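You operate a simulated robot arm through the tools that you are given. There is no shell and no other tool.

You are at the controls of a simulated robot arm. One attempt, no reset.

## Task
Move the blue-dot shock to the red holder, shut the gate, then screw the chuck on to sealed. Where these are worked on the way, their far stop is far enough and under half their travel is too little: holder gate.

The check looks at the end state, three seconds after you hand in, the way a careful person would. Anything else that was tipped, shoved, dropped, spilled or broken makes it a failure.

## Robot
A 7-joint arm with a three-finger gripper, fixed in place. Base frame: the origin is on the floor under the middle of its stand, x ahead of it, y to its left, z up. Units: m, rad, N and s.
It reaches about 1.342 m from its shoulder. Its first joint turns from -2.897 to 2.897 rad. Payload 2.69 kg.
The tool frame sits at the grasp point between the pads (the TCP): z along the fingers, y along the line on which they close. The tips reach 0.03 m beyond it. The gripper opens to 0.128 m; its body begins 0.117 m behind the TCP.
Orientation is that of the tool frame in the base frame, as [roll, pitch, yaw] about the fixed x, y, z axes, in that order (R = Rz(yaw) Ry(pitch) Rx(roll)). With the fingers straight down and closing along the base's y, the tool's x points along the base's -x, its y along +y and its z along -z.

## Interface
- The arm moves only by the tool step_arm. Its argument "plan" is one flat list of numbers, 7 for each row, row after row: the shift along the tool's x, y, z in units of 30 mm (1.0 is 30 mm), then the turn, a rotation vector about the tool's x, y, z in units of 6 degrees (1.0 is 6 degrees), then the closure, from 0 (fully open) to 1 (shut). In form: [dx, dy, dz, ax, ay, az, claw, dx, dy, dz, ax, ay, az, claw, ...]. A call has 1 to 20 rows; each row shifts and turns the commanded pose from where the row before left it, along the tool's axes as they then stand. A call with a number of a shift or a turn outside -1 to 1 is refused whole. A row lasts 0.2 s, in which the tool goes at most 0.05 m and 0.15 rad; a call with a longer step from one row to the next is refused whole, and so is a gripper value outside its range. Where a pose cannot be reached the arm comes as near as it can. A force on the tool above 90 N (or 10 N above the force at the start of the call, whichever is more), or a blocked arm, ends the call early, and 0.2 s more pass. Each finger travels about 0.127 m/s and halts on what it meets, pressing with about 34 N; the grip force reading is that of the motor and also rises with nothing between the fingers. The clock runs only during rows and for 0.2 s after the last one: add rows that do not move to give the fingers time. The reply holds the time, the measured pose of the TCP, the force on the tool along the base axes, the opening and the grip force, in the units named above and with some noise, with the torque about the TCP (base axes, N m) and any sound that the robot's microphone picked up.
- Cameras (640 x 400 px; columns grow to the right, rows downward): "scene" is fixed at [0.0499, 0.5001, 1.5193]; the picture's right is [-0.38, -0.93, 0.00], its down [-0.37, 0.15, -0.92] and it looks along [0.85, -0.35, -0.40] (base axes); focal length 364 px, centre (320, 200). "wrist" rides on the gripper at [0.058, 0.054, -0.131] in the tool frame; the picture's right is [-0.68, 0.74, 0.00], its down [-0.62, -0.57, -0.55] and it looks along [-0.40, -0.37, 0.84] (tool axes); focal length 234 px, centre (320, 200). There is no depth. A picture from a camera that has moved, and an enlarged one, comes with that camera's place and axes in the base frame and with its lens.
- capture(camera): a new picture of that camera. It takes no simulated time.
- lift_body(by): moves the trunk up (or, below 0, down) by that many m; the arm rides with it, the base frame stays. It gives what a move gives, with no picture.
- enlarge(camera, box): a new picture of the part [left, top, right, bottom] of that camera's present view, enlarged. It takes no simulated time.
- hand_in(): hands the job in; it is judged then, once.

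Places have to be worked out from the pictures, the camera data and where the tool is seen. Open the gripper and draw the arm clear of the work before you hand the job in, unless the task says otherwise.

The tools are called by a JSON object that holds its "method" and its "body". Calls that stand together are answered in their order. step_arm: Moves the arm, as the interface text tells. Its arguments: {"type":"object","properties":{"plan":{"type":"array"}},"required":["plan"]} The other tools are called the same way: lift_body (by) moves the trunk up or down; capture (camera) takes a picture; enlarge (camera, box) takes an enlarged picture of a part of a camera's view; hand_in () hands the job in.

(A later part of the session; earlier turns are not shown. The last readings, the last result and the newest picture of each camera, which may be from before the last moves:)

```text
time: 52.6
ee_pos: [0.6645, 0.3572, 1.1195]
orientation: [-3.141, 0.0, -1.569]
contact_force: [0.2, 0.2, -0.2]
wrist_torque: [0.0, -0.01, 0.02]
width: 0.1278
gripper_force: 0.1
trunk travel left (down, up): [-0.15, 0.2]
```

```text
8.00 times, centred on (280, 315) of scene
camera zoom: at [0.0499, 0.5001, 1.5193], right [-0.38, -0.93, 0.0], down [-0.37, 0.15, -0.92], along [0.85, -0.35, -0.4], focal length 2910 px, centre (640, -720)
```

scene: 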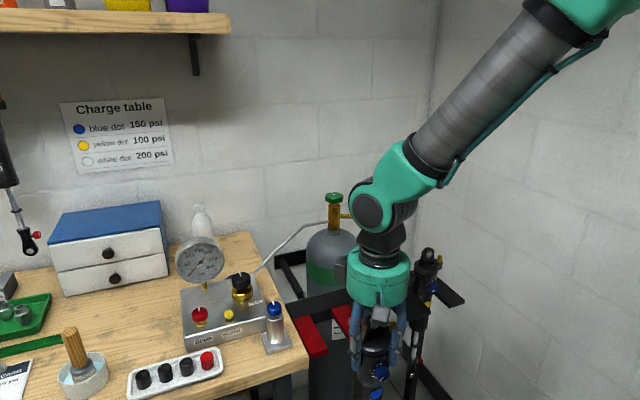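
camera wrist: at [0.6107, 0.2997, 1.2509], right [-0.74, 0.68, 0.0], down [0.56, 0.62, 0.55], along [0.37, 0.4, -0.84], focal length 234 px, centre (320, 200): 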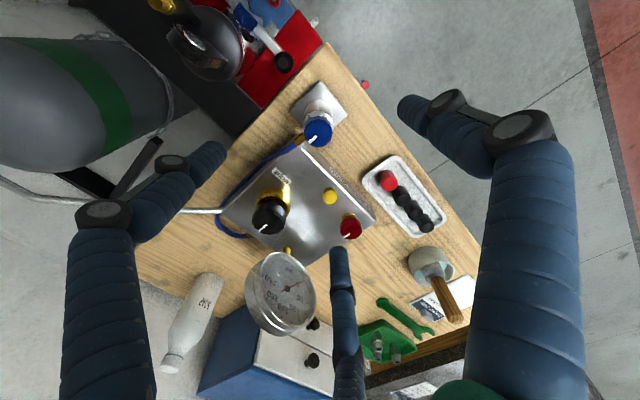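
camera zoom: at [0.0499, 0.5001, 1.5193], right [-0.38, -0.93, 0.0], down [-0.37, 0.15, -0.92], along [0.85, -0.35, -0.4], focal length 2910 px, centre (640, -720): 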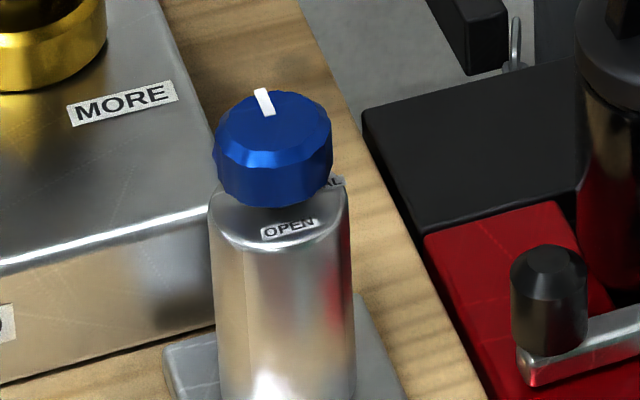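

OPEN lies at 180° and SEAL at 270°, while the pointer is near 0° (+x), so SEAL is a quarter turn clockwise from the pointer. The knob spans z≈0.985 to 1.0 on an axis at about (0.6648, 0.3575), right under the tool. I'll part-close the fingers and descend around the knob, keeping the tips above the box top.

{"method": "step_arm", "body": {"plan": [0, 0, 0.3, 0, 0, 0, 0.3, 0, 0, 0.7, 0, 0, 0, 0.5, 0, 0, 0.7, 0, 0, 0, 0.5, 0, 0, 0.7, 0, 0, 0, 0.5, 0, 0, 0.5, 0, 0, 0, 0.5, 0, 0, 0.3, 0, 0, 0, 0.5, 0, 0, 0, 0, 0, 0, 0.5]}}

{"method": "capture", "body": {"camera": "wrist"}}

{"method": "enlarge", "body": {"camera": "scene", "box": [220, 240, 340, 360]}}

```text
time: 54.2
ee_pos: [0.6655, 0.3551, 1.0237]
orientation: [3.141, 0.001, -1.57]
contact_force: [0.0, 0.2, 1.2]
wrist_torque: [0.0, -0.02, 0.01]
width: 0.064
gripper_force: 0.1
trunk travel left (down, up): [-0.15, 0.2]
```

```text
taken
camera wrist: at [0.6106, 0.2984, 1.156], right [-0.74, 0.68, 0.0], down [0.57, 0.62, 0.55], along [0.37, 0.4, -0.84], focal length 234 px, centre (320, 200)
```

wrist: 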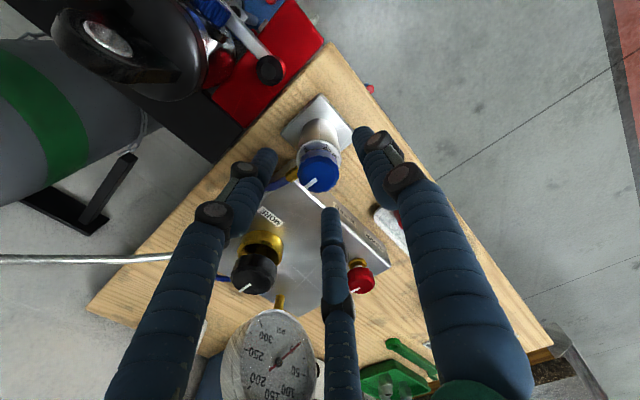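

```text
3.33 times, centred on (280, 300) of scene
camera zoom: at [0.0499, 0.5001, 1.5193], right [-0.38, -0.93, 0.0], down [-0.37, 0.15, -0.92], along [0.85, -0.35, -0.4], focal length 1212 px, centre (453, -133)
```

zoom: 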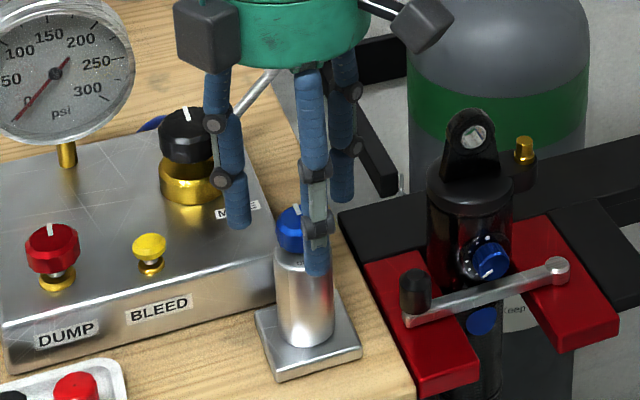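

Aligned: the knob centre shows at the predicted pixel. I'll go down the last 11 mm and close gently on the knob.

{"method": "step_arm", "body": {"plan": [0, 0, 0.2, 0, 0, 0, 0.5, 0, 0, 0.17, 0, 0, 0, 0.5, 0, 0, 0, 0, 0, 0, 0.6, 0, 0, 0, 0, 0, 0, 0.7, 0, 0, 0, 0, 0, 0, 0.8, 0, 0, 0, 0, 0, 0, 0.9, 0, 0, 0, 0, 0, 0, 1, 0, 0, 0, 0, 0, 0, 1]}}

{"method": "capture", "body": {"camera": "wrist"}}

{"method": "enlarge", "body": {"camera": "scene", "box": [220, 240, 340, 360]}}

```text
time: 56.0
ee_pos: [0.665, 0.3569, 1.0126]
orientation: [-3.141, 0.001, -1.572]
contact_force: [4.8, -8.1, -0.4]
wrist_torque: [-0.5, -0.26, 0.0]
width: 0.0293
gripper_force: 34.4
trunk travel left (down, up): [-0.15, 0.2]
```

```text
taken
camera wrist: at [0.6112, 0.2982, 1.1444], right [-0.74, 0.68, 0.0], down [0.57, 0.62, 0.55], along [0.37, 0.4, -0.84], focal length 234 px, centre (320, 200)
```

wrist: 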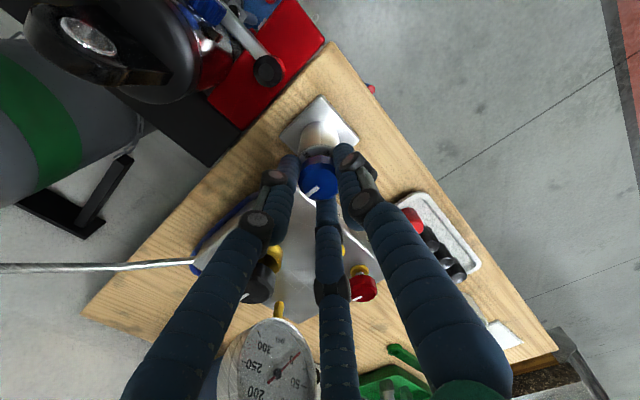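

```text
3.33 times, centred on (280, 300) of scene
camera zoom: at [0.0499, 0.5001, 1.5193], right [-0.38, -0.93, 0.0], down [-0.37, 0.15, -0.92], along [0.85, -0.35, -0.4], focal length 1212 px, centre (453, -133)
```

zoom: 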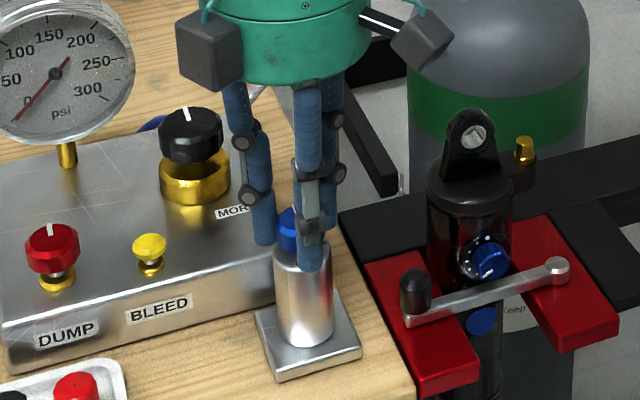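

Gripped on the knob (0.0293 m, 34 N). The post resists the small side force, so it's fixed. I'll ease the 1 mm offset and try turning clockwise by 12° while watching the torque.

{"method": "step_arm", "body": {"plan": [0.047, -0.027, 0, 0, 0, 0, 1, 0, 0, 0, 0, 0, 0.5, 1, 0, 0, 0, 0, 0, 0.5, 1, 0, 0, 0, 0, 0, 0.5, 1, 0, 0, 0, 0, 0, 0.5, 1, 0, 0, 0, 0, 0, 0, 1]}}

{"method": "enlarge", "body": {"camera": "wrist", "box": [270, 130, 370, 230]}}

```text
time: 57.4
ee_pos: [0.6648, 0.3551, 1.0128]
orientation: [-3.141, 0.0, -1.781]
contact_force: [-2.6, 4.4, 3.3]
wrist_torque: [0.21, 0.06, 0.0]
width: 0.0294
gripper_force: 34.0
trunk travel left (down, up): [-0.15, 0.2]
```

```text
4.00 times, centred on (320, 180) of wrist
camera zoom: at [0.6003, 0.3105, 1.1443], right [-0.58, 0.82, 0.0], down [0.68, 0.48, 0.55], along [0.45, 0.32, -0.84], focal length 937 px, centre (320, 280)
```

zoom: 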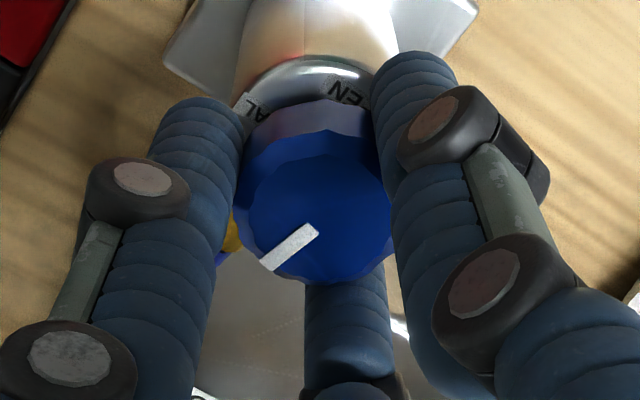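

The knob turned with the gripper: its pointer is now at about -14°, and the torque is near zero. I'll continue clockwise by about 45°.

{"method": "step_arm", "body": {"plan": [0, 0, 0, 0, 0, 0.75, 1, 0, 0, 0, 0, 0, 0.75, 1, 0, 0, 0, 0, 0, 0.75, 1, 0, 0, 0, 0, 0, 0.75, 1, 0, 0, 0, 0, 0, 0.75, 1, 0, 0, 0, 0, 0, 0.75, 1, 0, 0, 0, 0, 0, 0.75, 1, 0, 0, 0, 0, 0, 0.75, 1, 0, 0, 0, 0, 0, 0.75, 1, 0, 0, 0, 0, 0, 0.75, 1, 0, 0, 0, 0, 0, 0, 1]}}

{"method": "enlarge", "body": {"camera": "wrist", "box": [270, 130, 370, 230]}}

{"method": "enlarge", "body": {"camera": "scene", "box": [220, 240, 340, 360]}}

```text
time: 59.8
ee_pos: [0.6656, 0.3541, 1.0129]
orientation: [-3.14, 0.0, -2.565]
contact_force: [4.3, -0.6, 5.1]
wrist_torque: [0.0, -0.28, -0.02]
width: 0.0296
gripper_force: 33.9
trunk travel left (down, up): [-0.15, 0.2]
```

```text
4.00 times, centred on (320, 180) of wrist
camera zoom: at [0.5866, 0.3696, 1.1443], right [0.17, 0.99, 0.0], down [0.82, -0.14, 0.55], along [0.54, -0.09, -0.84], focal length 937 px, centre (320, 280)
```

zoom: 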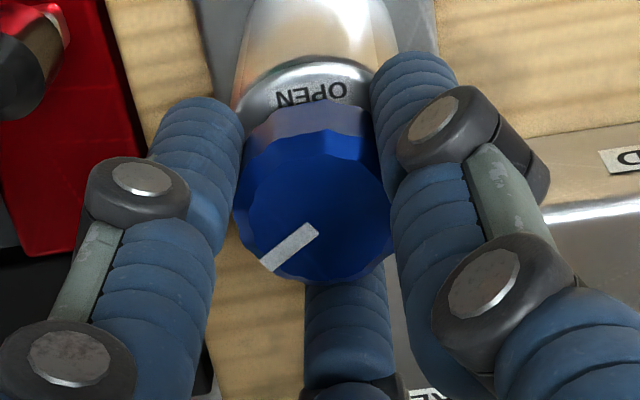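

```text
3.33 times, centred on (280, 300) of scene
camera zoom: at [0.0499, 0.5001, 1.5193], right [-0.38, -0.93, 0.0], down [-0.37, 0.15, -0.92], along [0.85, -0.35, -0.4], focal length 1212 px, centre (453, -133)
```

zoom: 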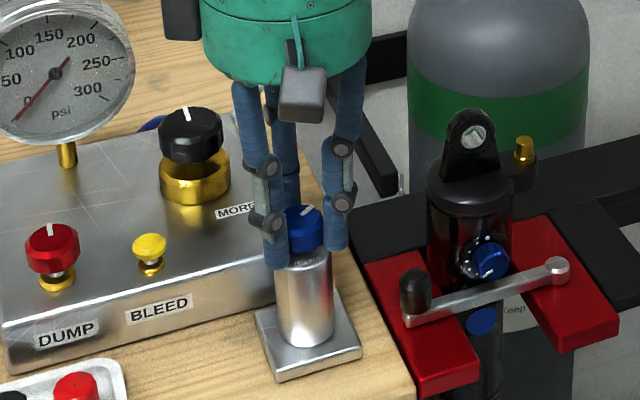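

The knob is following with no resistance; the pointer is at about -57°. I'll continue another 31° toward SEAL at -90°.

{"method": "step_arm", "body": {"plan": [0, 0, 0, 0, 0, 0.75, 1, 0, 0, 0, 0, 0, 0.75, 1, 0, 0, 0, 0, 0, 0.75, 1, 0, 0, 0, 0, 0, 0.75, 1, 0, 0, 0, 0, 0, 0.75, 1, 0, 0, 0, 0, 0, 0.75, 1, 0, 0, 0, 0, 0, 0.75, 1, 0, 0, 0, 0, 0, 0, 1]}}

{"method": "enlarge", "body": {"camera": "wrist", "box": [270, 130, 370, 230]}}

{"method": "enlarge", "body": {"camera": "scene", "box": [220, 240, 340, 360]}}

```text
time: 61.6
ee_pos: [0.6652, 0.3549, 1.0121]
orientation: [-3.141, 0.0, -3.116]
contact_force: [-6.7, 1.2, 6.2]
wrist_torque: [-0.04, 0.5, -0.03]
width: 0.0295
gripper_force: 33.8
trunk travel left (down, up): [-0.15, 0.2]
```

```text
4.00 times, centred on (320, 180) of wrist
camera zoom: at [0.6052, 0.4086, 1.1443], right [0.66, 0.75, 0.0], down [0.63, -0.55, 0.55], along [0.41, -0.36, -0.84], focal length 937 px, centre (320, 280)
```

zoom: 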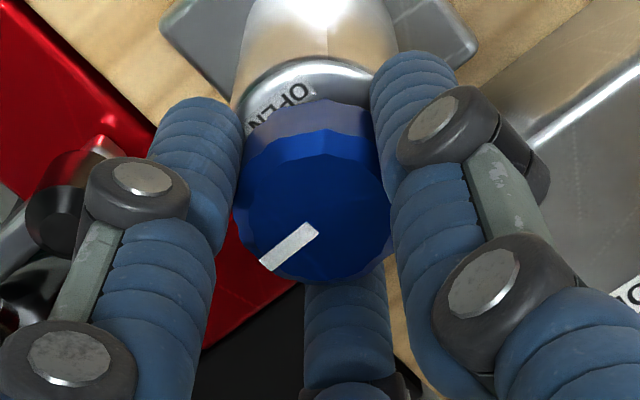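

```text
3.33 times, centred on (280, 300) of scene
camera zoom: at [0.0499, 0.5001, 1.5193], right [-0.38, -0.93, 0.0], down [-0.37, 0.15, -0.92], along [0.85, -0.35, -0.4], focal length 1212 px, centre (453, -133)
```

zoom: 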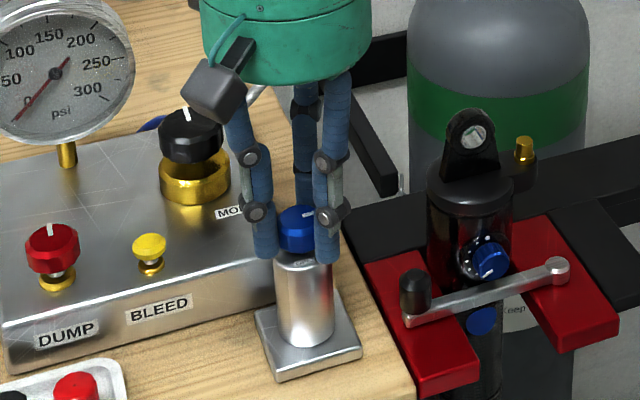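

The pointer is now at 270°, in line with the SEAL label, with no stop felt yet. I'll add small 3° steps to learn if there's a stop at SEAL.

{"method": "step_arm", "body": {"plan": [0, 0, 0, 0, 0, 0.25, 1, 0, 0, 0, 0, 0, 0.25, 1, 0, 0, 0, 0, 0, 0, 1]}}

{"method": "enlarge", "body": {"camera": "wrist", "box": [270, 130, 370, 230]}}

```text
time: 62.4
ee_pos: [0.6645, 0.3554, 1.0118]
orientation: [3.141, -0.002, 3.115]
contact_force: [-2.8, 3.7, -0.3]
wrist_torque: [0.14, 0.11, 0.04]
width: 0.0297
gripper_force: 34.2
trunk travel left (down, up): [-0.15, 0.2]
```

```text
4.00 times, centred on (320, 180) of wrist
camera zoom: at [0.608, 0.4115, 1.1443], right [0.7, 0.72, 0.0], down [0.6, -0.58, 0.55], along [0.39, -0.38, -0.84], focal length 937 px, centre (320, 280)
```

zoom: 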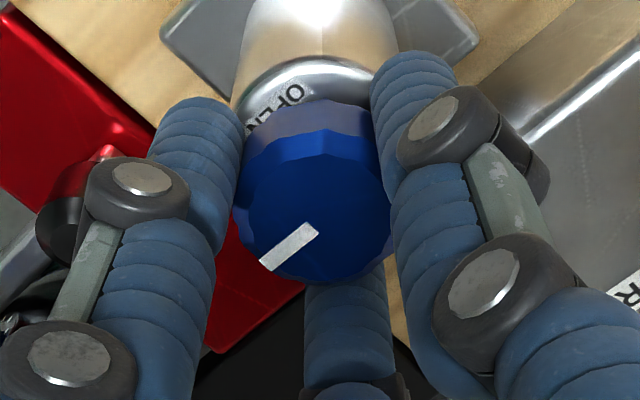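

The knob still follows and the torque is only about 0.04. I'll probe another 6° to see whether torque builds up at a stop.

{"method": "step_arm", "body": {"plan": [0, 0, 0, 0, 0, 0.5, 1, 0, 0, 0, 0, 0, 0.5, 1, 0, 0, 0, 0, 0, 0, 1]}}

{"method": "enlarge", "body": {"camera": "wrist", "box": [270, 130, 370, 230]}}

```text
time: 63.2
ee_pos: [0.6657, 0.3551, 1.014]
orientation: [3.141, 0.0, 3.011]
contact_force: [-2.4, 4.2, -3.7]
wrist_torque: [0.18, 0.07, 0.01]
width: 0.0297
gripper_force: 34.1
trunk travel left (down, up): [-0.15, 0.2]
```

```text
4.00 times, centred on (320, 180) of wrist
camera zoom: at [0.6142, 0.4172, 1.1443], right [0.77, 0.64, 0.0], down [0.54, -0.64, 0.55], along [0.35, -0.42, -0.84], focal length 937 px, centre (320, 280)
```

zoom: 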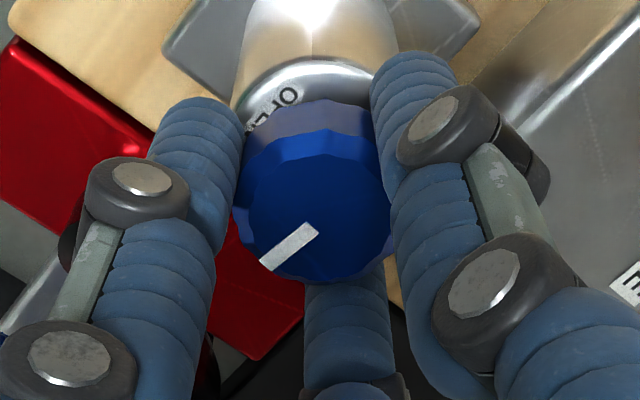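

There is no stop: the knob runs on freely past SEAL (pointer about -97°). Before settling its angle, I want to see whether the hidden +x side of the collar carries another label. I'll let go, rise, and look from that side.

{"method": "step_arm", "body": {"plan": [0, 0, 0, 0, 0, 0, 0.8, 0, 0, 0, 0, 0, 0, 0.65, 0, 0, 0, 0, 0, 0, 0.5, 0, 0, -0.3, 0, 0, 0, 0.5, 0, 0, -0.8, 0, 0, 0, 0.5, 0, 0, -0.9, 0, 0, 0, 0.5, 0, 0, -0.9, 0, 0, 0, 0.2, 0, 0, -0.8, 0, 0, 0, 0, 0, 0, 0, 0, 0, 0, 0]}}

{"method": "step_arm", "body": {"plan": [0, 0, 0, 0, 0, 1, 0, 0, 0, 0, 0, 0, 1, 0, 0, 0, 0, 0, 0, 1, 0, 0, 0, 0, 0, 0, 1, 0, 0, 0, 0, 0, 0, 1, 0, 0, 0, 0, 0, 0, 1, 0, 0, 0, 0, 0, 0, 1, 0, 0, 0, 0, 0, 0, 1, 0, 0, 0, 0, 0, 0, 1, 0, 0, 0, 0, 0, 0, 1, 0, 0, 0, 0, 0, 0, 1, 0, 0, 0, 0, 0, 0, 1, 0, 0, 0, 0, 0, 0, 1, 0, 0, 0, 0, 0, 0, 1, 0, 0, 0, 0, 0, 0, 0, 0]}}

{"method": "capture", "body": {"camera": "wrist"}}

{"method": "enlarge", "body": {"camera": "wrist", "box": [290, 95, 350, 155]}}

```text
time: 65.2
ee_pos: [0.6655, 0.3549, 1.1254]
orientation: [-3.14, 0.001, 3.011]
contact_force: [0.1, 0.0, -0.1]
wrist_torque: [-0.04, -0.03, 0.0]
width: 0.1282
gripper_force: 0.2
trunk travel left (down, up): [-0.15, 0.2]
```

```text
time: 68.4
ee_pos: [0.6643, 0.3545, 1.1237]
orientation: [-3.141, -0.002, 1.542]
contact_force: [0.8, -0.6, -0.7]
wrist_torque: [-0.01, 0.03, 0.02]
width: 0.1279
gripper_force: 0.0
trunk travel left (down, up): [-0.15, 0.2]
```

```text
taken
camera wrist: at [0.72, 0.4135, 1.2554], right [0.72, -0.7, 0.0], down [-0.58, -0.6, 0.55], along [-0.38, -0.39, -0.84], focal length 234 px, centre (320, 200)
```

wrist: 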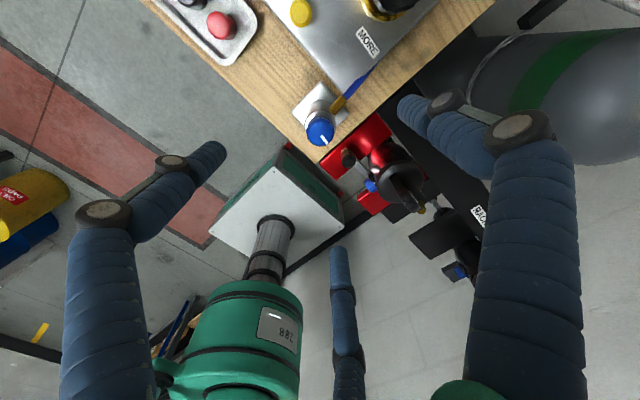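

```text
6.67 times, centred on (320, 125) of wrist
camera zoom: at [0.72, 0.4135, 1.2554], right [0.72, -0.7, 0.0], down [-0.58, -0.6, 0.55], along [-0.38, -0.39, -0.84], focal length 1561 px, centre (320, 700)
```

zoom: 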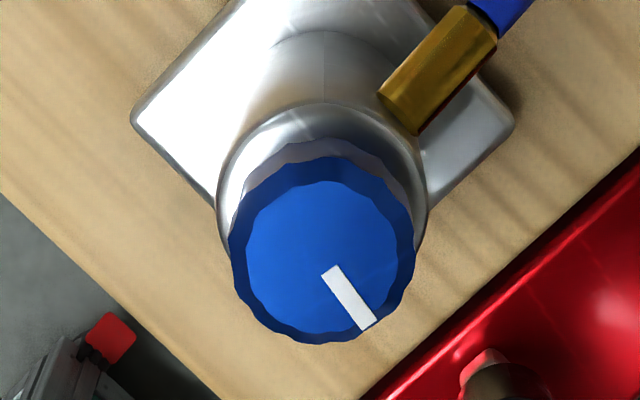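

No other labels on the +x/+y side, so just OPEN and SEAL. I'll compare the knob's height with the earlier scene view to see whether it screwed down.

{"method": "enlarge", "body": {"camera": "scene", "box": [255, 290, 305, 340]}}

{"method": "capture", "body": {"camera": "scene"}}

```text
8.00 times, centred on (280, 315) of scene
camera zoom: at [0.0499, 0.5001, 1.5193], right [-0.38, -0.93, 0.0], down [-0.37, 0.15, -0.92], along [0.85, -0.35, -0.4], focal length 2910 px, centre (640, -720)
```

zoom: 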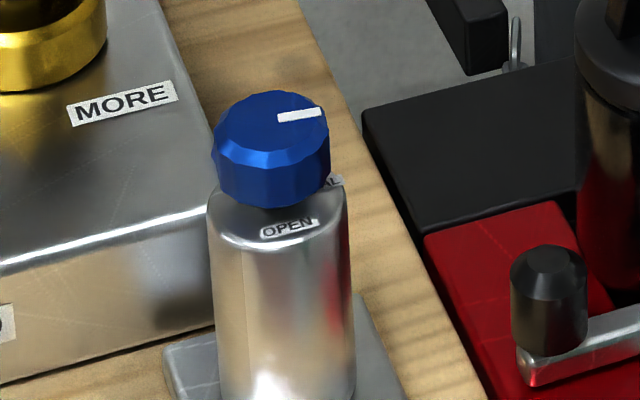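

```text
taken
```

scene: 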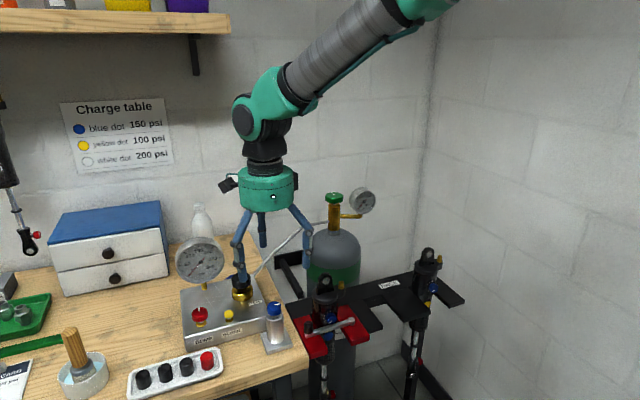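

The pointer moved about 98° clockwise with no change of height. At the start it was opposite OPEN, so I can't rule out that the mark and labels are offset; finding the turning stops will tell. I'll wind the open gripper back to +90° to regain range, then go on clockwise and feel for a stop.

{"method": "step_arm", "body": {"plan": [0, 0, 0, 0, 0, -1, 0, 0, 0, 0, 0, 0, -1, 0, 0, 0, 0, 0, 0, -1, 0, 0, 0, 0, 0, 0, -1, 0, 0, 0, 0, 0, 0, -1, 0, 0, 0, 0, 0, 0, -1, 0, 0, 0, 0, 0, 0, -1, 0, 0, 0, 0, 0, 0, -1, 0, 0, 0, 0, 0, 0, -1, 0, 0, 0, 0, 0, 0, -1, 0, 0, 0, 0, 0, 0, -1, 0, 0, 0, 0, 0, 0, -1, 0, 0, 0, 0, 0, 0, -1, 0, 0, 0, 0, 0, 0, -1, 0, 0, 0, 0, 0, 0, -1, 0, 0, 0, 0, 0, 0, -1, 0, 0, 0, 0, 0, 0, -1, 0, 0, 0, 0, 0, 0, -1, 0, 0, 0, 0, 0, 0, -1, 0, 0, 0, 0, 0, 0, -1, 0]}}

{"method": "step_arm", "body": {"plan": [0, 0, 0, 0, 0, -1, 0, 0, 0, 0, 0, 0, -1, 0, 0, 0, 0, 0, 0, -1, 0, 0, 0, 0, 0, 0, -1, 0, 0, 0, 0, 0, 0, -1, 0, 0, 0, 0, 0, 0, -1, 0, 0, 0, 0, 0, 0, -1, 0, 0, 0, 0, 0, 0, -1, 0, 0, 0, 0, 0, 0, -1, 0, 0, 0, 0, 0, 0, -1, 0, 0, 0, 0, 0, 0, 0, 0]}}

{"method": "enlarge", "body": {"camera": "wrist", "box": [270, 70, 370, 170]}}

```text
time: 72.6
ee_pos: [0.6653, 0.3552, 1.1234]
orientation: [3.14, 0.0, -2.643]
contact_force: [0.4, 0.8, 0.9]
wrist_torque: [0.01, 0.02, 0.0]
width: 0.1279
gripper_force: 0.0
trunk travel left (down, up): [-0.15, 0.2]
```

```text
time: 75.0
ee_pos: [0.6656, 0.3558, 1.1238]
orientation: [3.141, 0.0, -1.597]
contact_force: [0.3, -0.7, -0.3]
wrist_torque: [0.01, 0.01, -0.01]
width: 0.1282
gripper_force: 0.0
trunk travel left (down, up): [-0.15, 0.2]
```

```text
4.00 times, centred on (320, 120) of wrist
camera zoom: at [0.6101, 0.2991, 1.2559], right [-0.72, 0.69, 0.0], down [0.58, 0.6, 0.55], along [0.38, 0.39, -0.84], focal length 937 px, centre (320, 520)
```

zoom: 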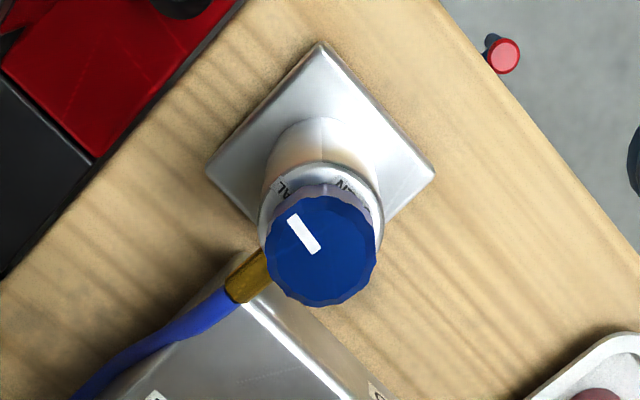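

From here the pointer reads close to the SEAL label. I'll descend, regrip, and turn slowly clockwise to feel for a stop beyond it.

{"method": "step_arm", "body": {"plan": [0, 0, 0.3, 0, 0, 0, 0.3, 0, 0, 0.7, 0, 0, 0, 0.5, 0, 0, 0.7, 0, 0, 0, 0.5, 0, 0, 0.7, 0, 0, 0, 0.5, 0, 0, 0.6, 0, 0, 0, 0.5, 0, 0, 0.4, 0, 0, 0, 0.5, 0, 0, 0.29, 0, 0, 0, 0.5, 0, 0, 0, 0, 0, 0, 0.6, 0, 0, 0, 0, 0, 0, 0.7, 0, 0, 0, 0, 0, 0, 0.8, 0, 0, 0, 0, 0, 0, 0.9, 0, 0, 0, 0, 0, 0, 1, 0, 0, 0, 0, 0, 0, 1]}}

{"method": "step_arm", "body": {"plan": [0, 0, 0, 0, 0, 0.5, 1, 0, 0, 0, 0, 0, 0.5, 1, 0, 0, 0, 0, 0, 0.5, 1, 0, 0, 0, 0, 0, 0.5, 1, 0, 0, 0, 0, 0, 0.5, 1, 0, 0, 0, 0, 0, 0, 1]}}

{"method": "enlarge", "body": {"camera": "wrist", "box": [270, 130, 370, 230]}}

```text
time: 77.8
ee_pos: [0.666, 0.3553, 1.0121]
orientation: [-3.141, -0.001, -1.596]
contact_force: [-4.1, -7.8, -1.1]
wrist_torque: [-0.48, 0.23, -0.01]
width: 0.0293
gripper_force: 33.4
trunk travel left (down, up): [-0.15, 0.2]
```

```text
time: 79.2
ee_pos: [0.6654, 0.3557, 1.0123]
orientation: [3.142, 0.001, -1.858]
contact_force: [0.5, -9.8, -5.2]
wrist_torque: [-0.38, -0.14, -0.01]
width: 0.0296
gripper_force: 34.3
trunk travel left (down, up): [-0.15, 0.2]
```

```text
4.00 times, centred on (320, 180) of wrist
camera zoom: at [0.5974, 0.3157, 1.1442], right [-0.51, 0.86, 0.0], down [0.72, 0.43, 0.55], along [0.47, 0.28, -0.84], focal length 937 px, centre (320, 280)
```

zoom: 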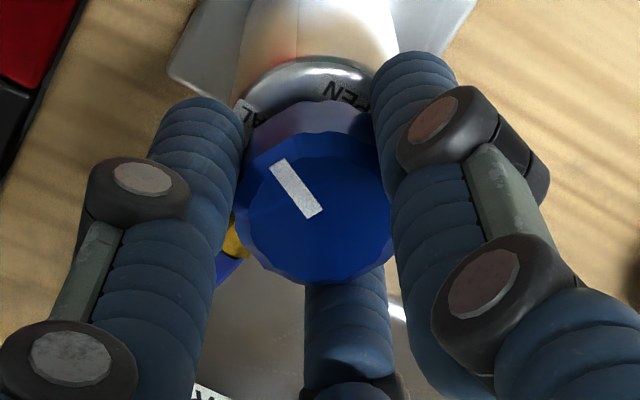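

The pointer is now at about 245° and still turning freely. I'll continue clockwise in a longer sweep, watching torque and sound.

{"method": "step_arm", "body": {"plan": [0.02, 0, 0, 0, 0, 0.75, 1, 0, 0, 0, 0, 0, 0.75, 1, 0, 0, 0, 0, 0, 0.75, 1, 0, 0, 0, 0, 0, 0.75, 1, 0, 0, 0, 0, 0, 0.75, 1, 0, 0, 0, 0, 0, 0.75, 1, 0, 0, 0, 0, 0, 0.75, 1, 0, 0, 0, 0, 0, 0.75, 1, 0, 0, 0, 0, 0, 0.75, 1, 0, 0, 0, 0, 0, 0.75, 1, 0, 0, 0, 0, 0, 0.75, 1, 0, 0, 0, 0, 0, 0.75, 1, 0, 0, 0, 0, 0, 0.75, 1, 0, 0, 0, 0, 0, 0.75, 1, 0, 0, 0, 0, 0, 0, 1]}}

{"method": "enlarge", "body": {"camera": "wrist", "box": [270, 130, 370, 230]}}

{"method": "enlarge", "body": {"camera": "scene", "box": [220, 240, 340, 360]}}

```text
time: 82.4
ee_pos: [0.6661, 0.3545, 1.0129]
orientation: [-3.142, 0.0, -2.959]
contact_force: [3.2, 0.1, 1.7]
wrist_torque: [-0.05, -0.09, -0.04]
width: 0.0295
gripper_force: 34.1
trunk travel left (down, up): [-0.15, 0.2]
```

```text
4.00 times, centred on (320, 180) of wrist
camera zoom: at [0.5979, 0.3984, 1.1442], right [0.53, 0.85, 0.0], down [0.71, -0.44, 0.55], along [0.46, -0.29, -0.84], focal length 937 px, centre (320, 280)
```

zoom: 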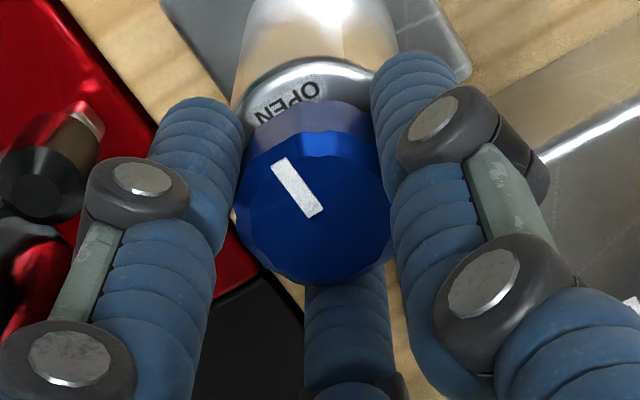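

```text
3.33 times, centred on (280, 300) of scene
camera zoom: at [0.0499, 0.5001, 1.5193], right [-0.38, -0.93, 0.0], down [-0.37, 0.15, -0.92], along [0.85, -0.35, -0.4], focal length 1212 px, centre (453, -133)
```

zoom: 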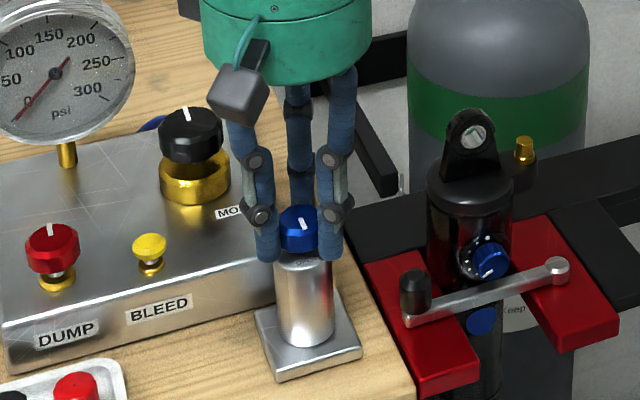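

The pointer now reads OPEN and is still free. I'll carry on clockwise, toward the angle where a three-quarter-turn stop would be.

{"method": "step_arm", "body": {"plan": [0, 0, 0, 0, 0, 0.75, 1, 0, 0, 0, 0, 0, 0.75, 1, 0, 0, 0, 0, 0, 0.75, 1, 0, 0, 0, 0, 0, 0.75, 1, 0, 0, 0, 0, 0, 0.75, 1, 0, 0, 0, 0, 0, 0.75, 1, 0, 0, 0, 0, 0, 0.75, 1, 0, 0, 0, 0, 0, 0.75, 1, 0, 0, 0, 0, 0, 0.75, 1, 0, 0, 0, 0, 0, 0.75, 1, 0, 0, 0, 0, 0, 0.75, 1, 0, 0, 0, 0, 0, 0.75, 1, 0, 0, 0, 0, 0, 0.75, 1, 0, 0, 0, 0, 0, 0.75, 1, 0, 0, 0, 0, 0, 0.75, 1, 0, 0, 0, 0, 0, 0.75, 1, 0, 0, 0, 0, 0, 0, 1]}}

{"method": "enlarge", "body": {"camera": "wrist", "box": [270, 130, 370, 230]}}

{"method": "enlarge", "body": {"camera": "scene", "box": [220, 240, 340, 360]}}

```text
time: 86.0
ee_pos: [0.6647, 0.3558, 1.0131]
orientation: [-3.141, -0.001, 2.066]
contact_force: [5.2, 4.0, -0.1]
wrist_torque: [0.09, -0.29, 0.02]
width: 0.0295
gripper_force: 33.8
trunk travel left (down, up): [-0.15, 0.2]
```

```text
4.00 times, centred on (320, 180) of wrist
camera zoom: at [0.6843, 0.4327, 1.1445], right [0.97, -0.24, 0.0], down [-0.2, -0.81, 0.55], along [-0.13, -0.53, -0.84], focal length 937 px, centre (320, 280)
```

zoom: 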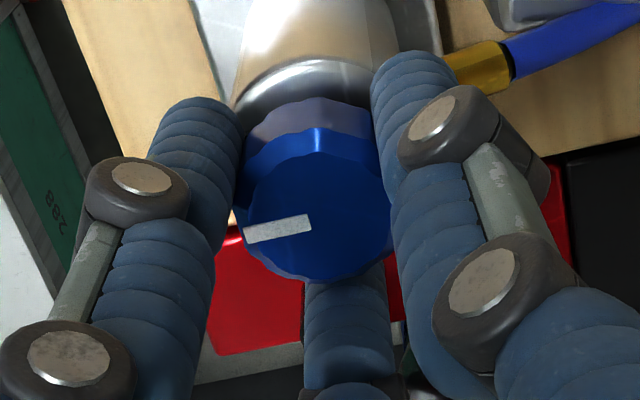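

```text
3.33 times, centred on (280, 300) of scene
camera zoom: at [0.0499, 0.5001, 1.5193], right [-0.38, -0.93, 0.0], down [-0.37, 0.15, -0.92], along [0.85, -0.35, -0.4], focal length 1212 px, centre (453, -133)
```

zoom: 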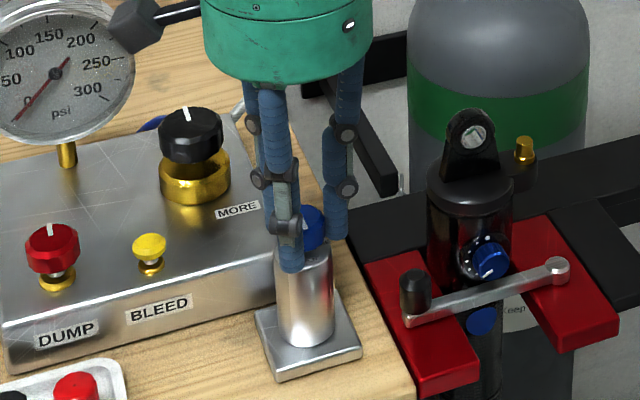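

The knob stopped with its pointer at OPEN (about 178°) while the fingers slipped on, so OPEN is the clockwise end stop and clockwise is the wrong way. SEAL must be the other end, reached counter-clockwise. I'll now turn counter-clockwise with this grip.

{"method": "step_arm", "body": {"plan": [0, 0, 0, 0, 0, -0.75, 1, 0, 0, 0, 0, 0, -0.9, 1, 0, 0, 0, 0, 0, -0.9, 1, 0, 0, 0, 0, 0, -0.9, 1, 0, 0, 0, 0, 0, -0.9, 1, 0, 0, 0, 0, 0, -0.9, 1, 0, 0, 0, 0, 0, -0.9, 1, 0, 0, 0, 0, 0, -0.9, 1, 0, 0, 0, 0, 0, -0.9, 1, 0, 0, 0, 0, 0, -0.9, 1, 0, 0, 0, 0, 0, -0.9, 1, 0, 0, 0, 0, 0, -0.9, 1, 0, 0, 0, 0, 0, -0.9, 1, 0, 0, 0, 0, 0, -0.9, 1, 0, 0, 0, 0, 0, 0, 1]}}

{"method": "enlarge", "body": {"camera": "wrist", "box": [270, 130, 370, 230]}}

```text
time: 89.2
ee_pos: [0.6665, 0.3557, 1.013]
orientation: [-3.14, -0.001, -2.911]
contact_force: [3.4, 3.2, 2.0]
wrist_torque: [0.18, -0.25, -0.01]
width: 0.0293
gripper_force: 34.8
trunk travel left (down, up): [-0.15, 0.2]
```

```text
4.00 times, centred on (320, 180) of wrist
camera zoom: at [0.5959, 0.3947, 1.1444], right [0.49, 0.87, 0.0], down [0.73, -0.41, 0.55], along [0.48, -0.27, -0.84], focal length 937 px, centre (320, 280)
```

zoom: 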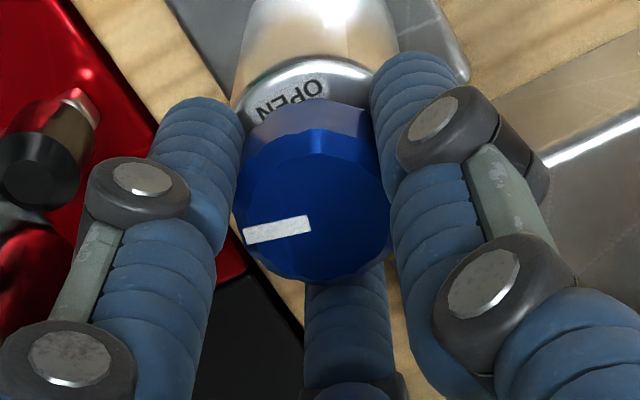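

The knob follows counter-clockwise freely (pointer about 251°). I'll continue.

{"method": "step_arm", "body": {"plan": [0, 0, 0, 0, 0, -0.9, 1, 0, 0, 0, 0, 0, -0.9, 1, 0, 0, 0, 0, 0, -0.9, 1, 0, 0, 0, 0, 0, -0.9, 1, 0, 0, 0, 0, 0, -0.9, 1, 0, 0, 0, 0, 0, -0.9, 1, 0, 0, 0, 0, 0, -0.9, 1, 0, 0, 0, 0, 0, -0.9, 1, 0, 0, 0, 0, 0, -0.9, 1, 0, 0, 0, 0, 0, -0.9, 1, 0, 0, 0, 0, 0, -0.9, 1, 0, 0, 0, 0, 0, -0.9, 1, 0, 0, 0, 0, 0, -0.9, 1, 0, 0, 0, 0, 0, -0.9, 1, 0, 0, 0, 0, 0, 0, 1]}}

{"method": "enlarge", "body": {"camera": "wrist", "box": [270, 130, 370, 230]}}

```text
time: 92.4
ee_pos: [0.6656, 0.3545, 1.0123]
orientation: [-3.141, -0.001, -1.591]
contact_force: [4.8, 5.3, 0.1]
wrist_torque: [0.36, -0.25, 0.01]
width: 0.0293
gripper_force: 33.9
trunk travel left (down, up): [-0.15, 0.2]
```

```text
4.00 times, centred on (320, 180) of wrist
camera zoom: at [0.6101, 0.2986, 1.1445], right [-0.72, 0.69, 0.0], down [0.58, 0.6, 0.55], along [0.38, 0.4, -0.84], focal length 937 px, centre (320, 280)
```

zoom: 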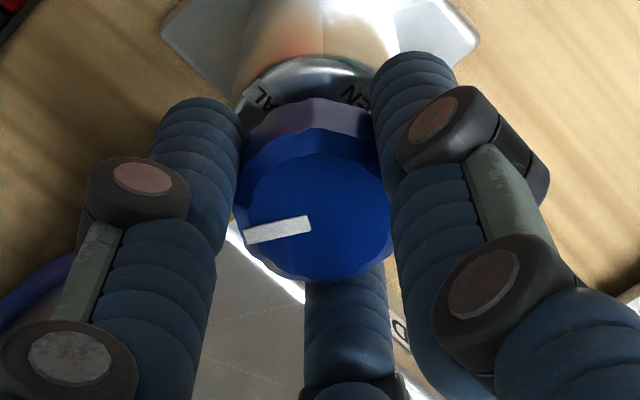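

The pointer is at about 327°. I'll open the fingers slightly in place (nothing else within reach at this height), wind the wrist back clockwise, and regrip.

{"method": "step_arm", "body": {"plan": [0, 0, 0, 0, 0, 0, 0.8, 0, 0, 0, 0, 0, 0, 0.65, 0, 0, 0, 0, 0, 0, 0.5, 0, 0, 0, 0, 0, 0, 0.5, 0, 0, 0, 0, 0, 1, 0.5, 0, 0, 0, 0, 0, 1, 0.5, 0, 0, 0, 0, 0, 1, 0.5, 0, 0, 0, 0, 0, 1, 0.5, 0, 0, 0, 0, 0, 1, 0.5, 0, 0, 0, 0, 0, 1, 0.5, 0, 0, 0, 0, 0, 1, 0.5, 0, 0, 0, 0, 0, 1, 0.5, 0, 0, 0, 0, 0, 1, 0.5, 0, 0, 0, 0, 0, 1, 0.5, 0, 0, 0, 0, 0, 1, 0.5, 0, 0, 0, 0, 0, 1, 0.5, 0, 0, 0, 0, 0, 1, 0.5, 0, 0, 0, 0, 0, 1, 0.5, 0, 0, 0, 0, 0, 1, 0.5]}}

{"method": "step_arm", "body": {"plan": [0, 0, 0, 0, 0, 1, 0.5, 0, 0, 0, 0, 0, 1, 0.5, 0, 0, 0, 0, 0, 1, 0.5, 0, 0, 0, 0, 0, 1, 0.5, 0, 0, 0, 0, 0, 1, 0.5, 0, 0, 0, 0, 0, 1, 0.5, 0, 0, 0, 0, 0, 1, 0.5, 0, 0, 0, 0, 0, 1, 0.5, 0, 0, 0, 0, 0, 1, 0.5, 0, 0, 0, 0, 0, 1, 0.5, 0, 0, 0, 0, 0, 1, 0.5, 0, 0, 0, 0, 0, 1, 0.5, 0, 0, 0, 0, 0, 1, 0.5, 0, 0, 0, 0, 0, 1, 0.5, 0, 0, 0, 0, 0, 1, 0.5, 0, 0, 0, 0, 0, 0, 0.5]}}

{"method": "enlarge", "body": {"camera": "wrist", "box": [270, 130, 370, 230]}}

{"method": "enlarge", "body": {"camera": "scene", "box": [220, 240, 340, 360]}}

```text
time: 96.4
ee_pos: [0.6655, 0.3547, 1.0121]
orientation: [3.141, 0.0, 3.118]
contact_force: [0.3, 0.3, 0.5]
wrist_torque: [-0.02, 0.02, -0.02]
width: 0.0641
gripper_force: 0.1
trunk travel left (down, up): [-0.15, 0.2]
```

```text
time: 99.8
ee_pos: [0.6648, 0.355, 1.0136]
orientation: [-3.141, 0.0, 1.549]
contact_force: [0.1, 1.2, -0.3]
wrist_torque: [0.0, -0.01, 0.0]
width: 0.064
gripper_force: 0.0
trunk travel left (down, up): [-0.15, 0.2]
```

```text
4.00 times, centred on (320, 180) of wrist
camera zoom: at [0.7203, 0.4132, 1.1445], right [0.72, -0.69, 0.0], down [-0.58, -0.6, 0.55], along [-0.38, -0.4, -0.84], focal length 937 px, centre (320, 280)
```

zoom: 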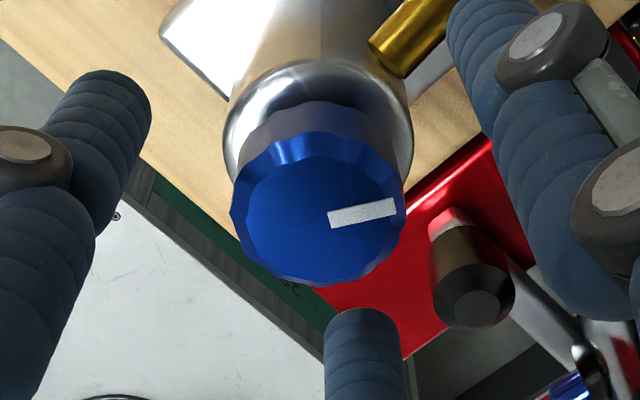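

```text
3.33 times, centred on (280, 300) of scene
camera zoom: at [0.0499, 0.5001, 1.5193], right [-0.38, -0.93, 0.0], down [-0.37, 0.15, -0.92], along [0.85, -0.35, -0.4], focal length 1212 px, centre (453, -133)
```

zoom: 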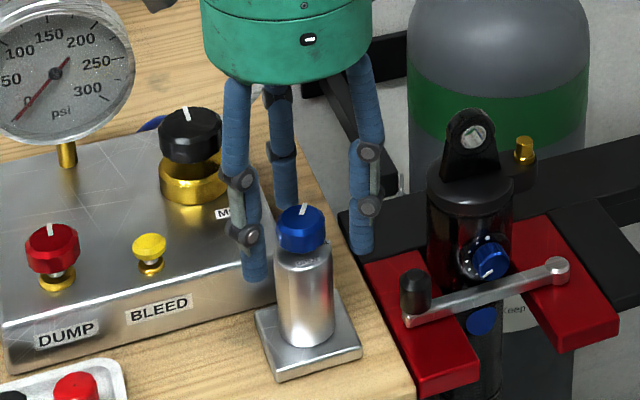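

The pointer stayed at about 329°. I'll regrip and turn counter-clockwise another 180°, watching that the knob keeps following.

{"method": "step_arm", "body": {"plan": [0, 0, 0, 0, 0, 0, 0.65, 0, 0, 0, 0, 0, 0, 0.8, 0, 0, 0, 0, 0, 0, 0.9, 0, 0, 0, 0, 0, 0, 1, 0, 0, 0, 0, 0, 0, 1, 0, 0, 0, 0, 0, -0.9, 1, 0, 0, 0, 0, 0, -0.9, 1, 0, 0, 0, 0, 0, -0.9, 1, 0, 0, 0, 0, 0, -0.9, 1, 0, 0, 0, 0, 0, -0.9, 1, 0, 0, 0, 0, 0, -0.9, 1, 0, 0, 0, 0, 0, -0.9, 1, 0, 0, 0, 0, 0, -0.9, 1, 0, 0, 0, 0, 0, -0.9, 1, 0, 0, 0, 0, 0, -0.9, 1, 0, 0, 0, 0, 0, -0.9, 1, 0, 0, 0, 0, 0, -0.9, 1, 0, 0, 0, 0, 0, -0.9, 1, 0, 0, 0, 0, 0, -0.9, 1, 0, 0, 0, 0, 0, 0, 1]}}

{"method": "enlarge", "body": {"camera": "wrist", "box": [270, 130, 370, 230]}}

```text
time: 104.0
ee_pos: [0.6651, 0.3547, 1.0127]
orientation: [3.141, 0.0, 2.871]
contact_force: [-2.1, 0.4, 0.5]
wrist_torque: [0.04, 0.23, -0.08]
width: 0.0294
gripper_force: 34.0
trunk travel left (down, up): [-0.15, 0.2]
```

```text
4.00 times, centred on (320, 180) of wrist
camera zoom: at [0.6232, 0.4233, 1.1443], right [0.85, 0.53, 0.0], down [0.44, -0.71, 0.55], along [0.29, -0.47, -0.84], focal length 937 px, centre (320, 280)
```

zoom: 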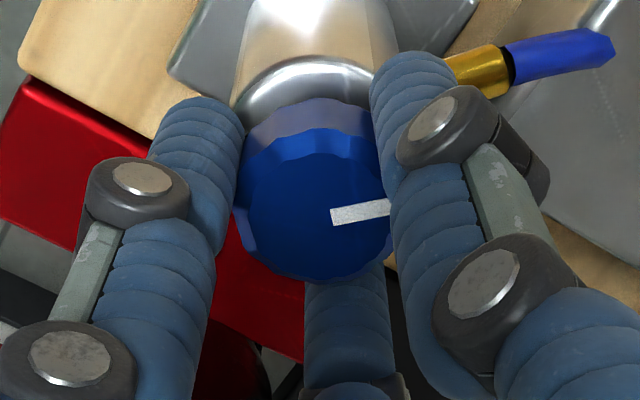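

The knob follows; the pointer is at about 45°, past its start, with a slight torque rise (-0.08). I'll continue counter-clockwise.

{"method": "step_arm", "body": {"plan": [0, 0, 0, 0, 0, -0.9, 1, 0, 0, 0, 0, 0, -0.9, 1, 0, 0, 0, 0, 0, -0.9, 1, 0, 0, 0, 0, 0, -0.9, 1, 0, 0, 0, 0, 0, -0.9, 1, 0, 0, 0, 0, 0, -0.9, 1, 0, 0, 0, 0, 0, -0.9, 1, 0, 0, 0, 0, 0, -0.9, 1, 0, 0, 0, 0, 0, -0.9, 1, 0, 0, 0, 0, 0, 0, 1]}}

{"method": "enlarge", "body": {"camera": "wrist", "box": [270, 130, 370, 230]}}

```text
time: 106.2
ee_pos: [0.6655, 0.3538, 1.0119]
orientation: [-3.142, 0.0, -2.563]
contact_force: [1.5, 2.6, -0.2]
wrist_torque: [0.17, -0.1, -0.1]
width: 0.0294
gripper_force: 33.8
trunk travel left (down, up): [-0.15, 0.2]
```

```text
4.00 times, centred on (320, 180) of wrist
camera zoom: at [0.5869, 0.3692, 1.1443], right [0.16, 0.99, 0.0], down [0.82, -0.14, 0.55], along [0.54, -0.09, -0.84], focal length 937 px, centre (320, 280)
```

zoom: 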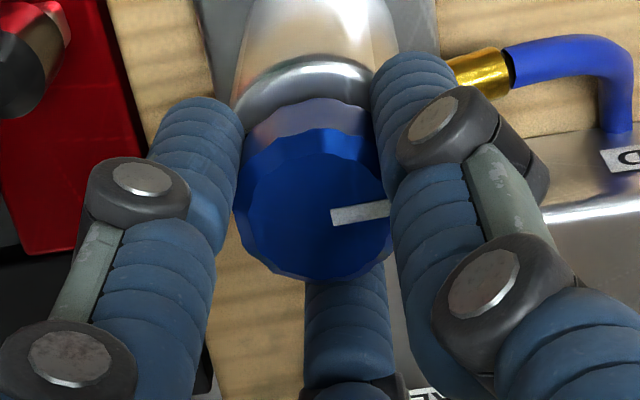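

Something new: the brass fitting and the labels have moved round with the gripper, so in this last sweep the whole chuck body turned with the knob. I'll stop and look carefully at the state of the chuck and hose.

{"method": "enlarge", "body": {"camera": "scene", "box": [220, 270, 320, 370]}}

{"method": "capture", "body": {"camera": "wrist"}}

```text
4.00 times, centred on (270, 320) of scene
camera zoom: at [0.0499, 0.5001, 1.5193], right [-0.38, -0.93, 0.0], down [-0.37, 0.15, -0.92], along [0.85, -0.35, -0.4], focal length 1455 px, centre (520, -280)
```

zoom: 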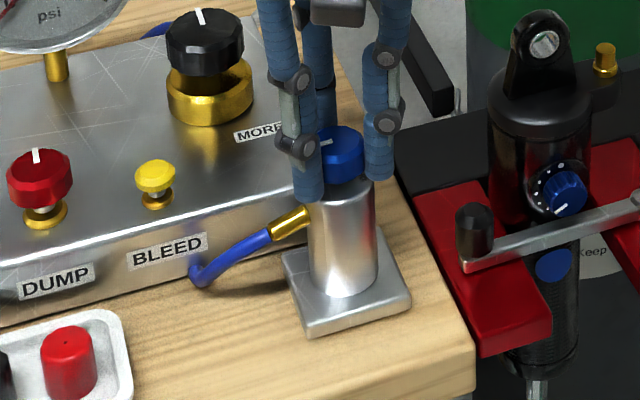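

```text
taken
camera wrist: at [0.5869, 0.3692, 1.1443], right [0.16, 0.99, 0.0], down [0.82, -0.14, 0.55], along [0.54, -0.09, -0.84], focal length 234 px, centre (320, 200)
```

wrist: 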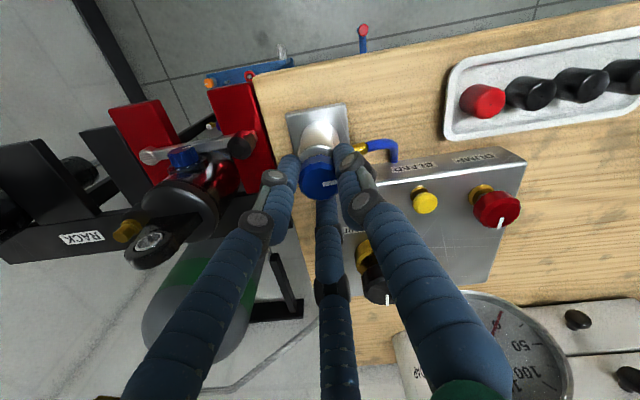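

The chuck body turned with the knob and its hose flexed to follow, so the chuck isn't fixed: it's a loose part parked on a stand, with a knob whose travel runs rest → SEAL (90° clockwise) → OPEN (180°). It must then be meant to go onto the shock's brass valve. I'll test that by lifting it a few millimetres by the knob.

{"method": "step_arm", "body": {"plan": [0, 0, -0.07, 0, 0, 0, 1, 0, 0, -0.07, 0, 0, 0, 1, 0, 0, 0, 0, 0, 0, 1]}}

{"method": "enlarge", "body": {"camera": "scene", "box": [220, 270, 320, 370]}}

```text
time: 107.0
ee_pos: [0.6646, 0.3549, 1.0172]
orientation: [3.141, -0.004, -2.565]
contact_force: [2.4, 1.0, -3.0]
wrist_torque: [0.0, -0.1, -0.03]
width: 0.0294
gripper_force: 33.4
trunk travel left (down, up): [-0.15, 0.2]
```

```text
4.00 times, centred on (270, 320) of scene
camera zoom: at [0.0499, 0.5001, 1.5193], right [-0.38, -0.93, 0.0], down [-0.37, 0.15, -0.92], along [0.85, -0.35, -0.4], focal length 1455 px, centre (520, -280)
```

zoom: 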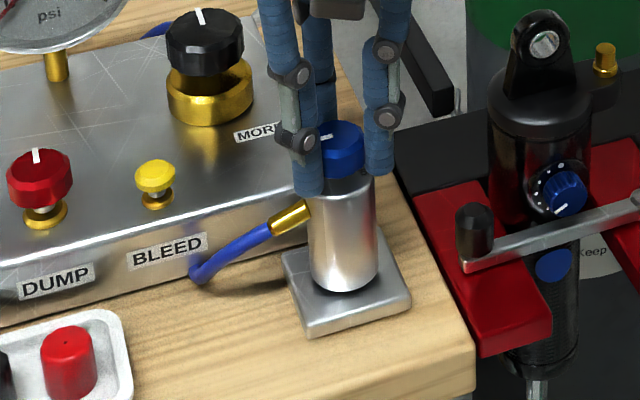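

It lifts freely (about 0.3 kg), so the chuck is a loose part that has to go onto the shock's brass valve, with the knob then turned to SEAL. I'll raise it clear and look at the stand's peg and at how the chuck hangs.

{"method": "step_arm", "body": {"plan": [0, 0, -0.2, 0, 0, 0, 1, 0, 0, -0.4, 0, 0, 0, 1, 0, 0, -0.5, 0, 0, 0, 1, 0, 0, -0.5, 0, 0, 0, 1, 0, 0, -0.5, 0, 0, 0, 1, 0, 0, -0.5, 0, 0, 0, 1, 0, 0, -0.5, 0, 0, 0, 1, 0, 0, 0, 0, 0, 0, 1]}}

{"method": "enlarge", "body": {"camera": "scene", "box": [210, 230, 340, 360]}}

{"method": "capture", "body": {"camera": "wrist"}}

```text
time: 108.8
ee_pos: [0.6648, 0.3551, 1.1102]
orientation: [3.141, 0.0, -2.566]
contact_force: [-0.7, 0.1, 0.9]
wrist_torque: [0.0, -0.06, 0.0]
width: 0.0022
gripper_force: 30.9
trunk travel left (down, up): [-0.15, 0.2]
```

```text
3.08 times, centred on (275, 295) of scene
camera zoom: at [0.0499, 0.5001, 1.5193], right [-0.38, -0.93, 0.0], down [-0.37, 0.15, -0.92], along [0.85, -0.35, -0.4], focal length 1119 px, centre (458, -92)
```

zoom: 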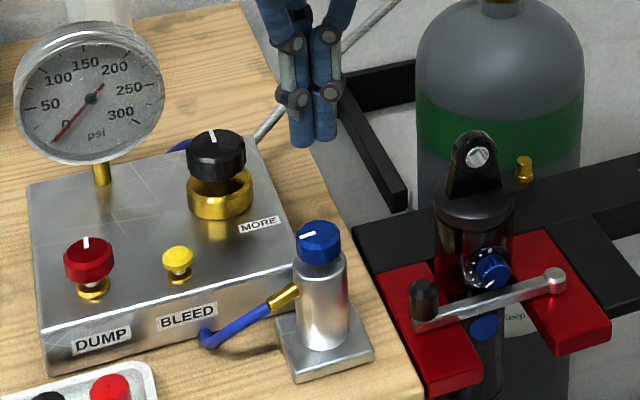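

```text
taken
camera wrist: at [0.5861, 0.3689, 1.2416], right [0.17, 0.99, 0.0], down [0.82, -0.14, 0.55], along [0.54, -0.09, -0.84], focal length 234 px, centre (320, 200)
```

wrist: 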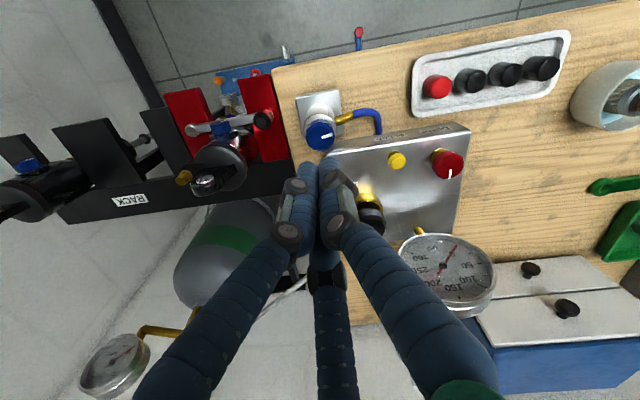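

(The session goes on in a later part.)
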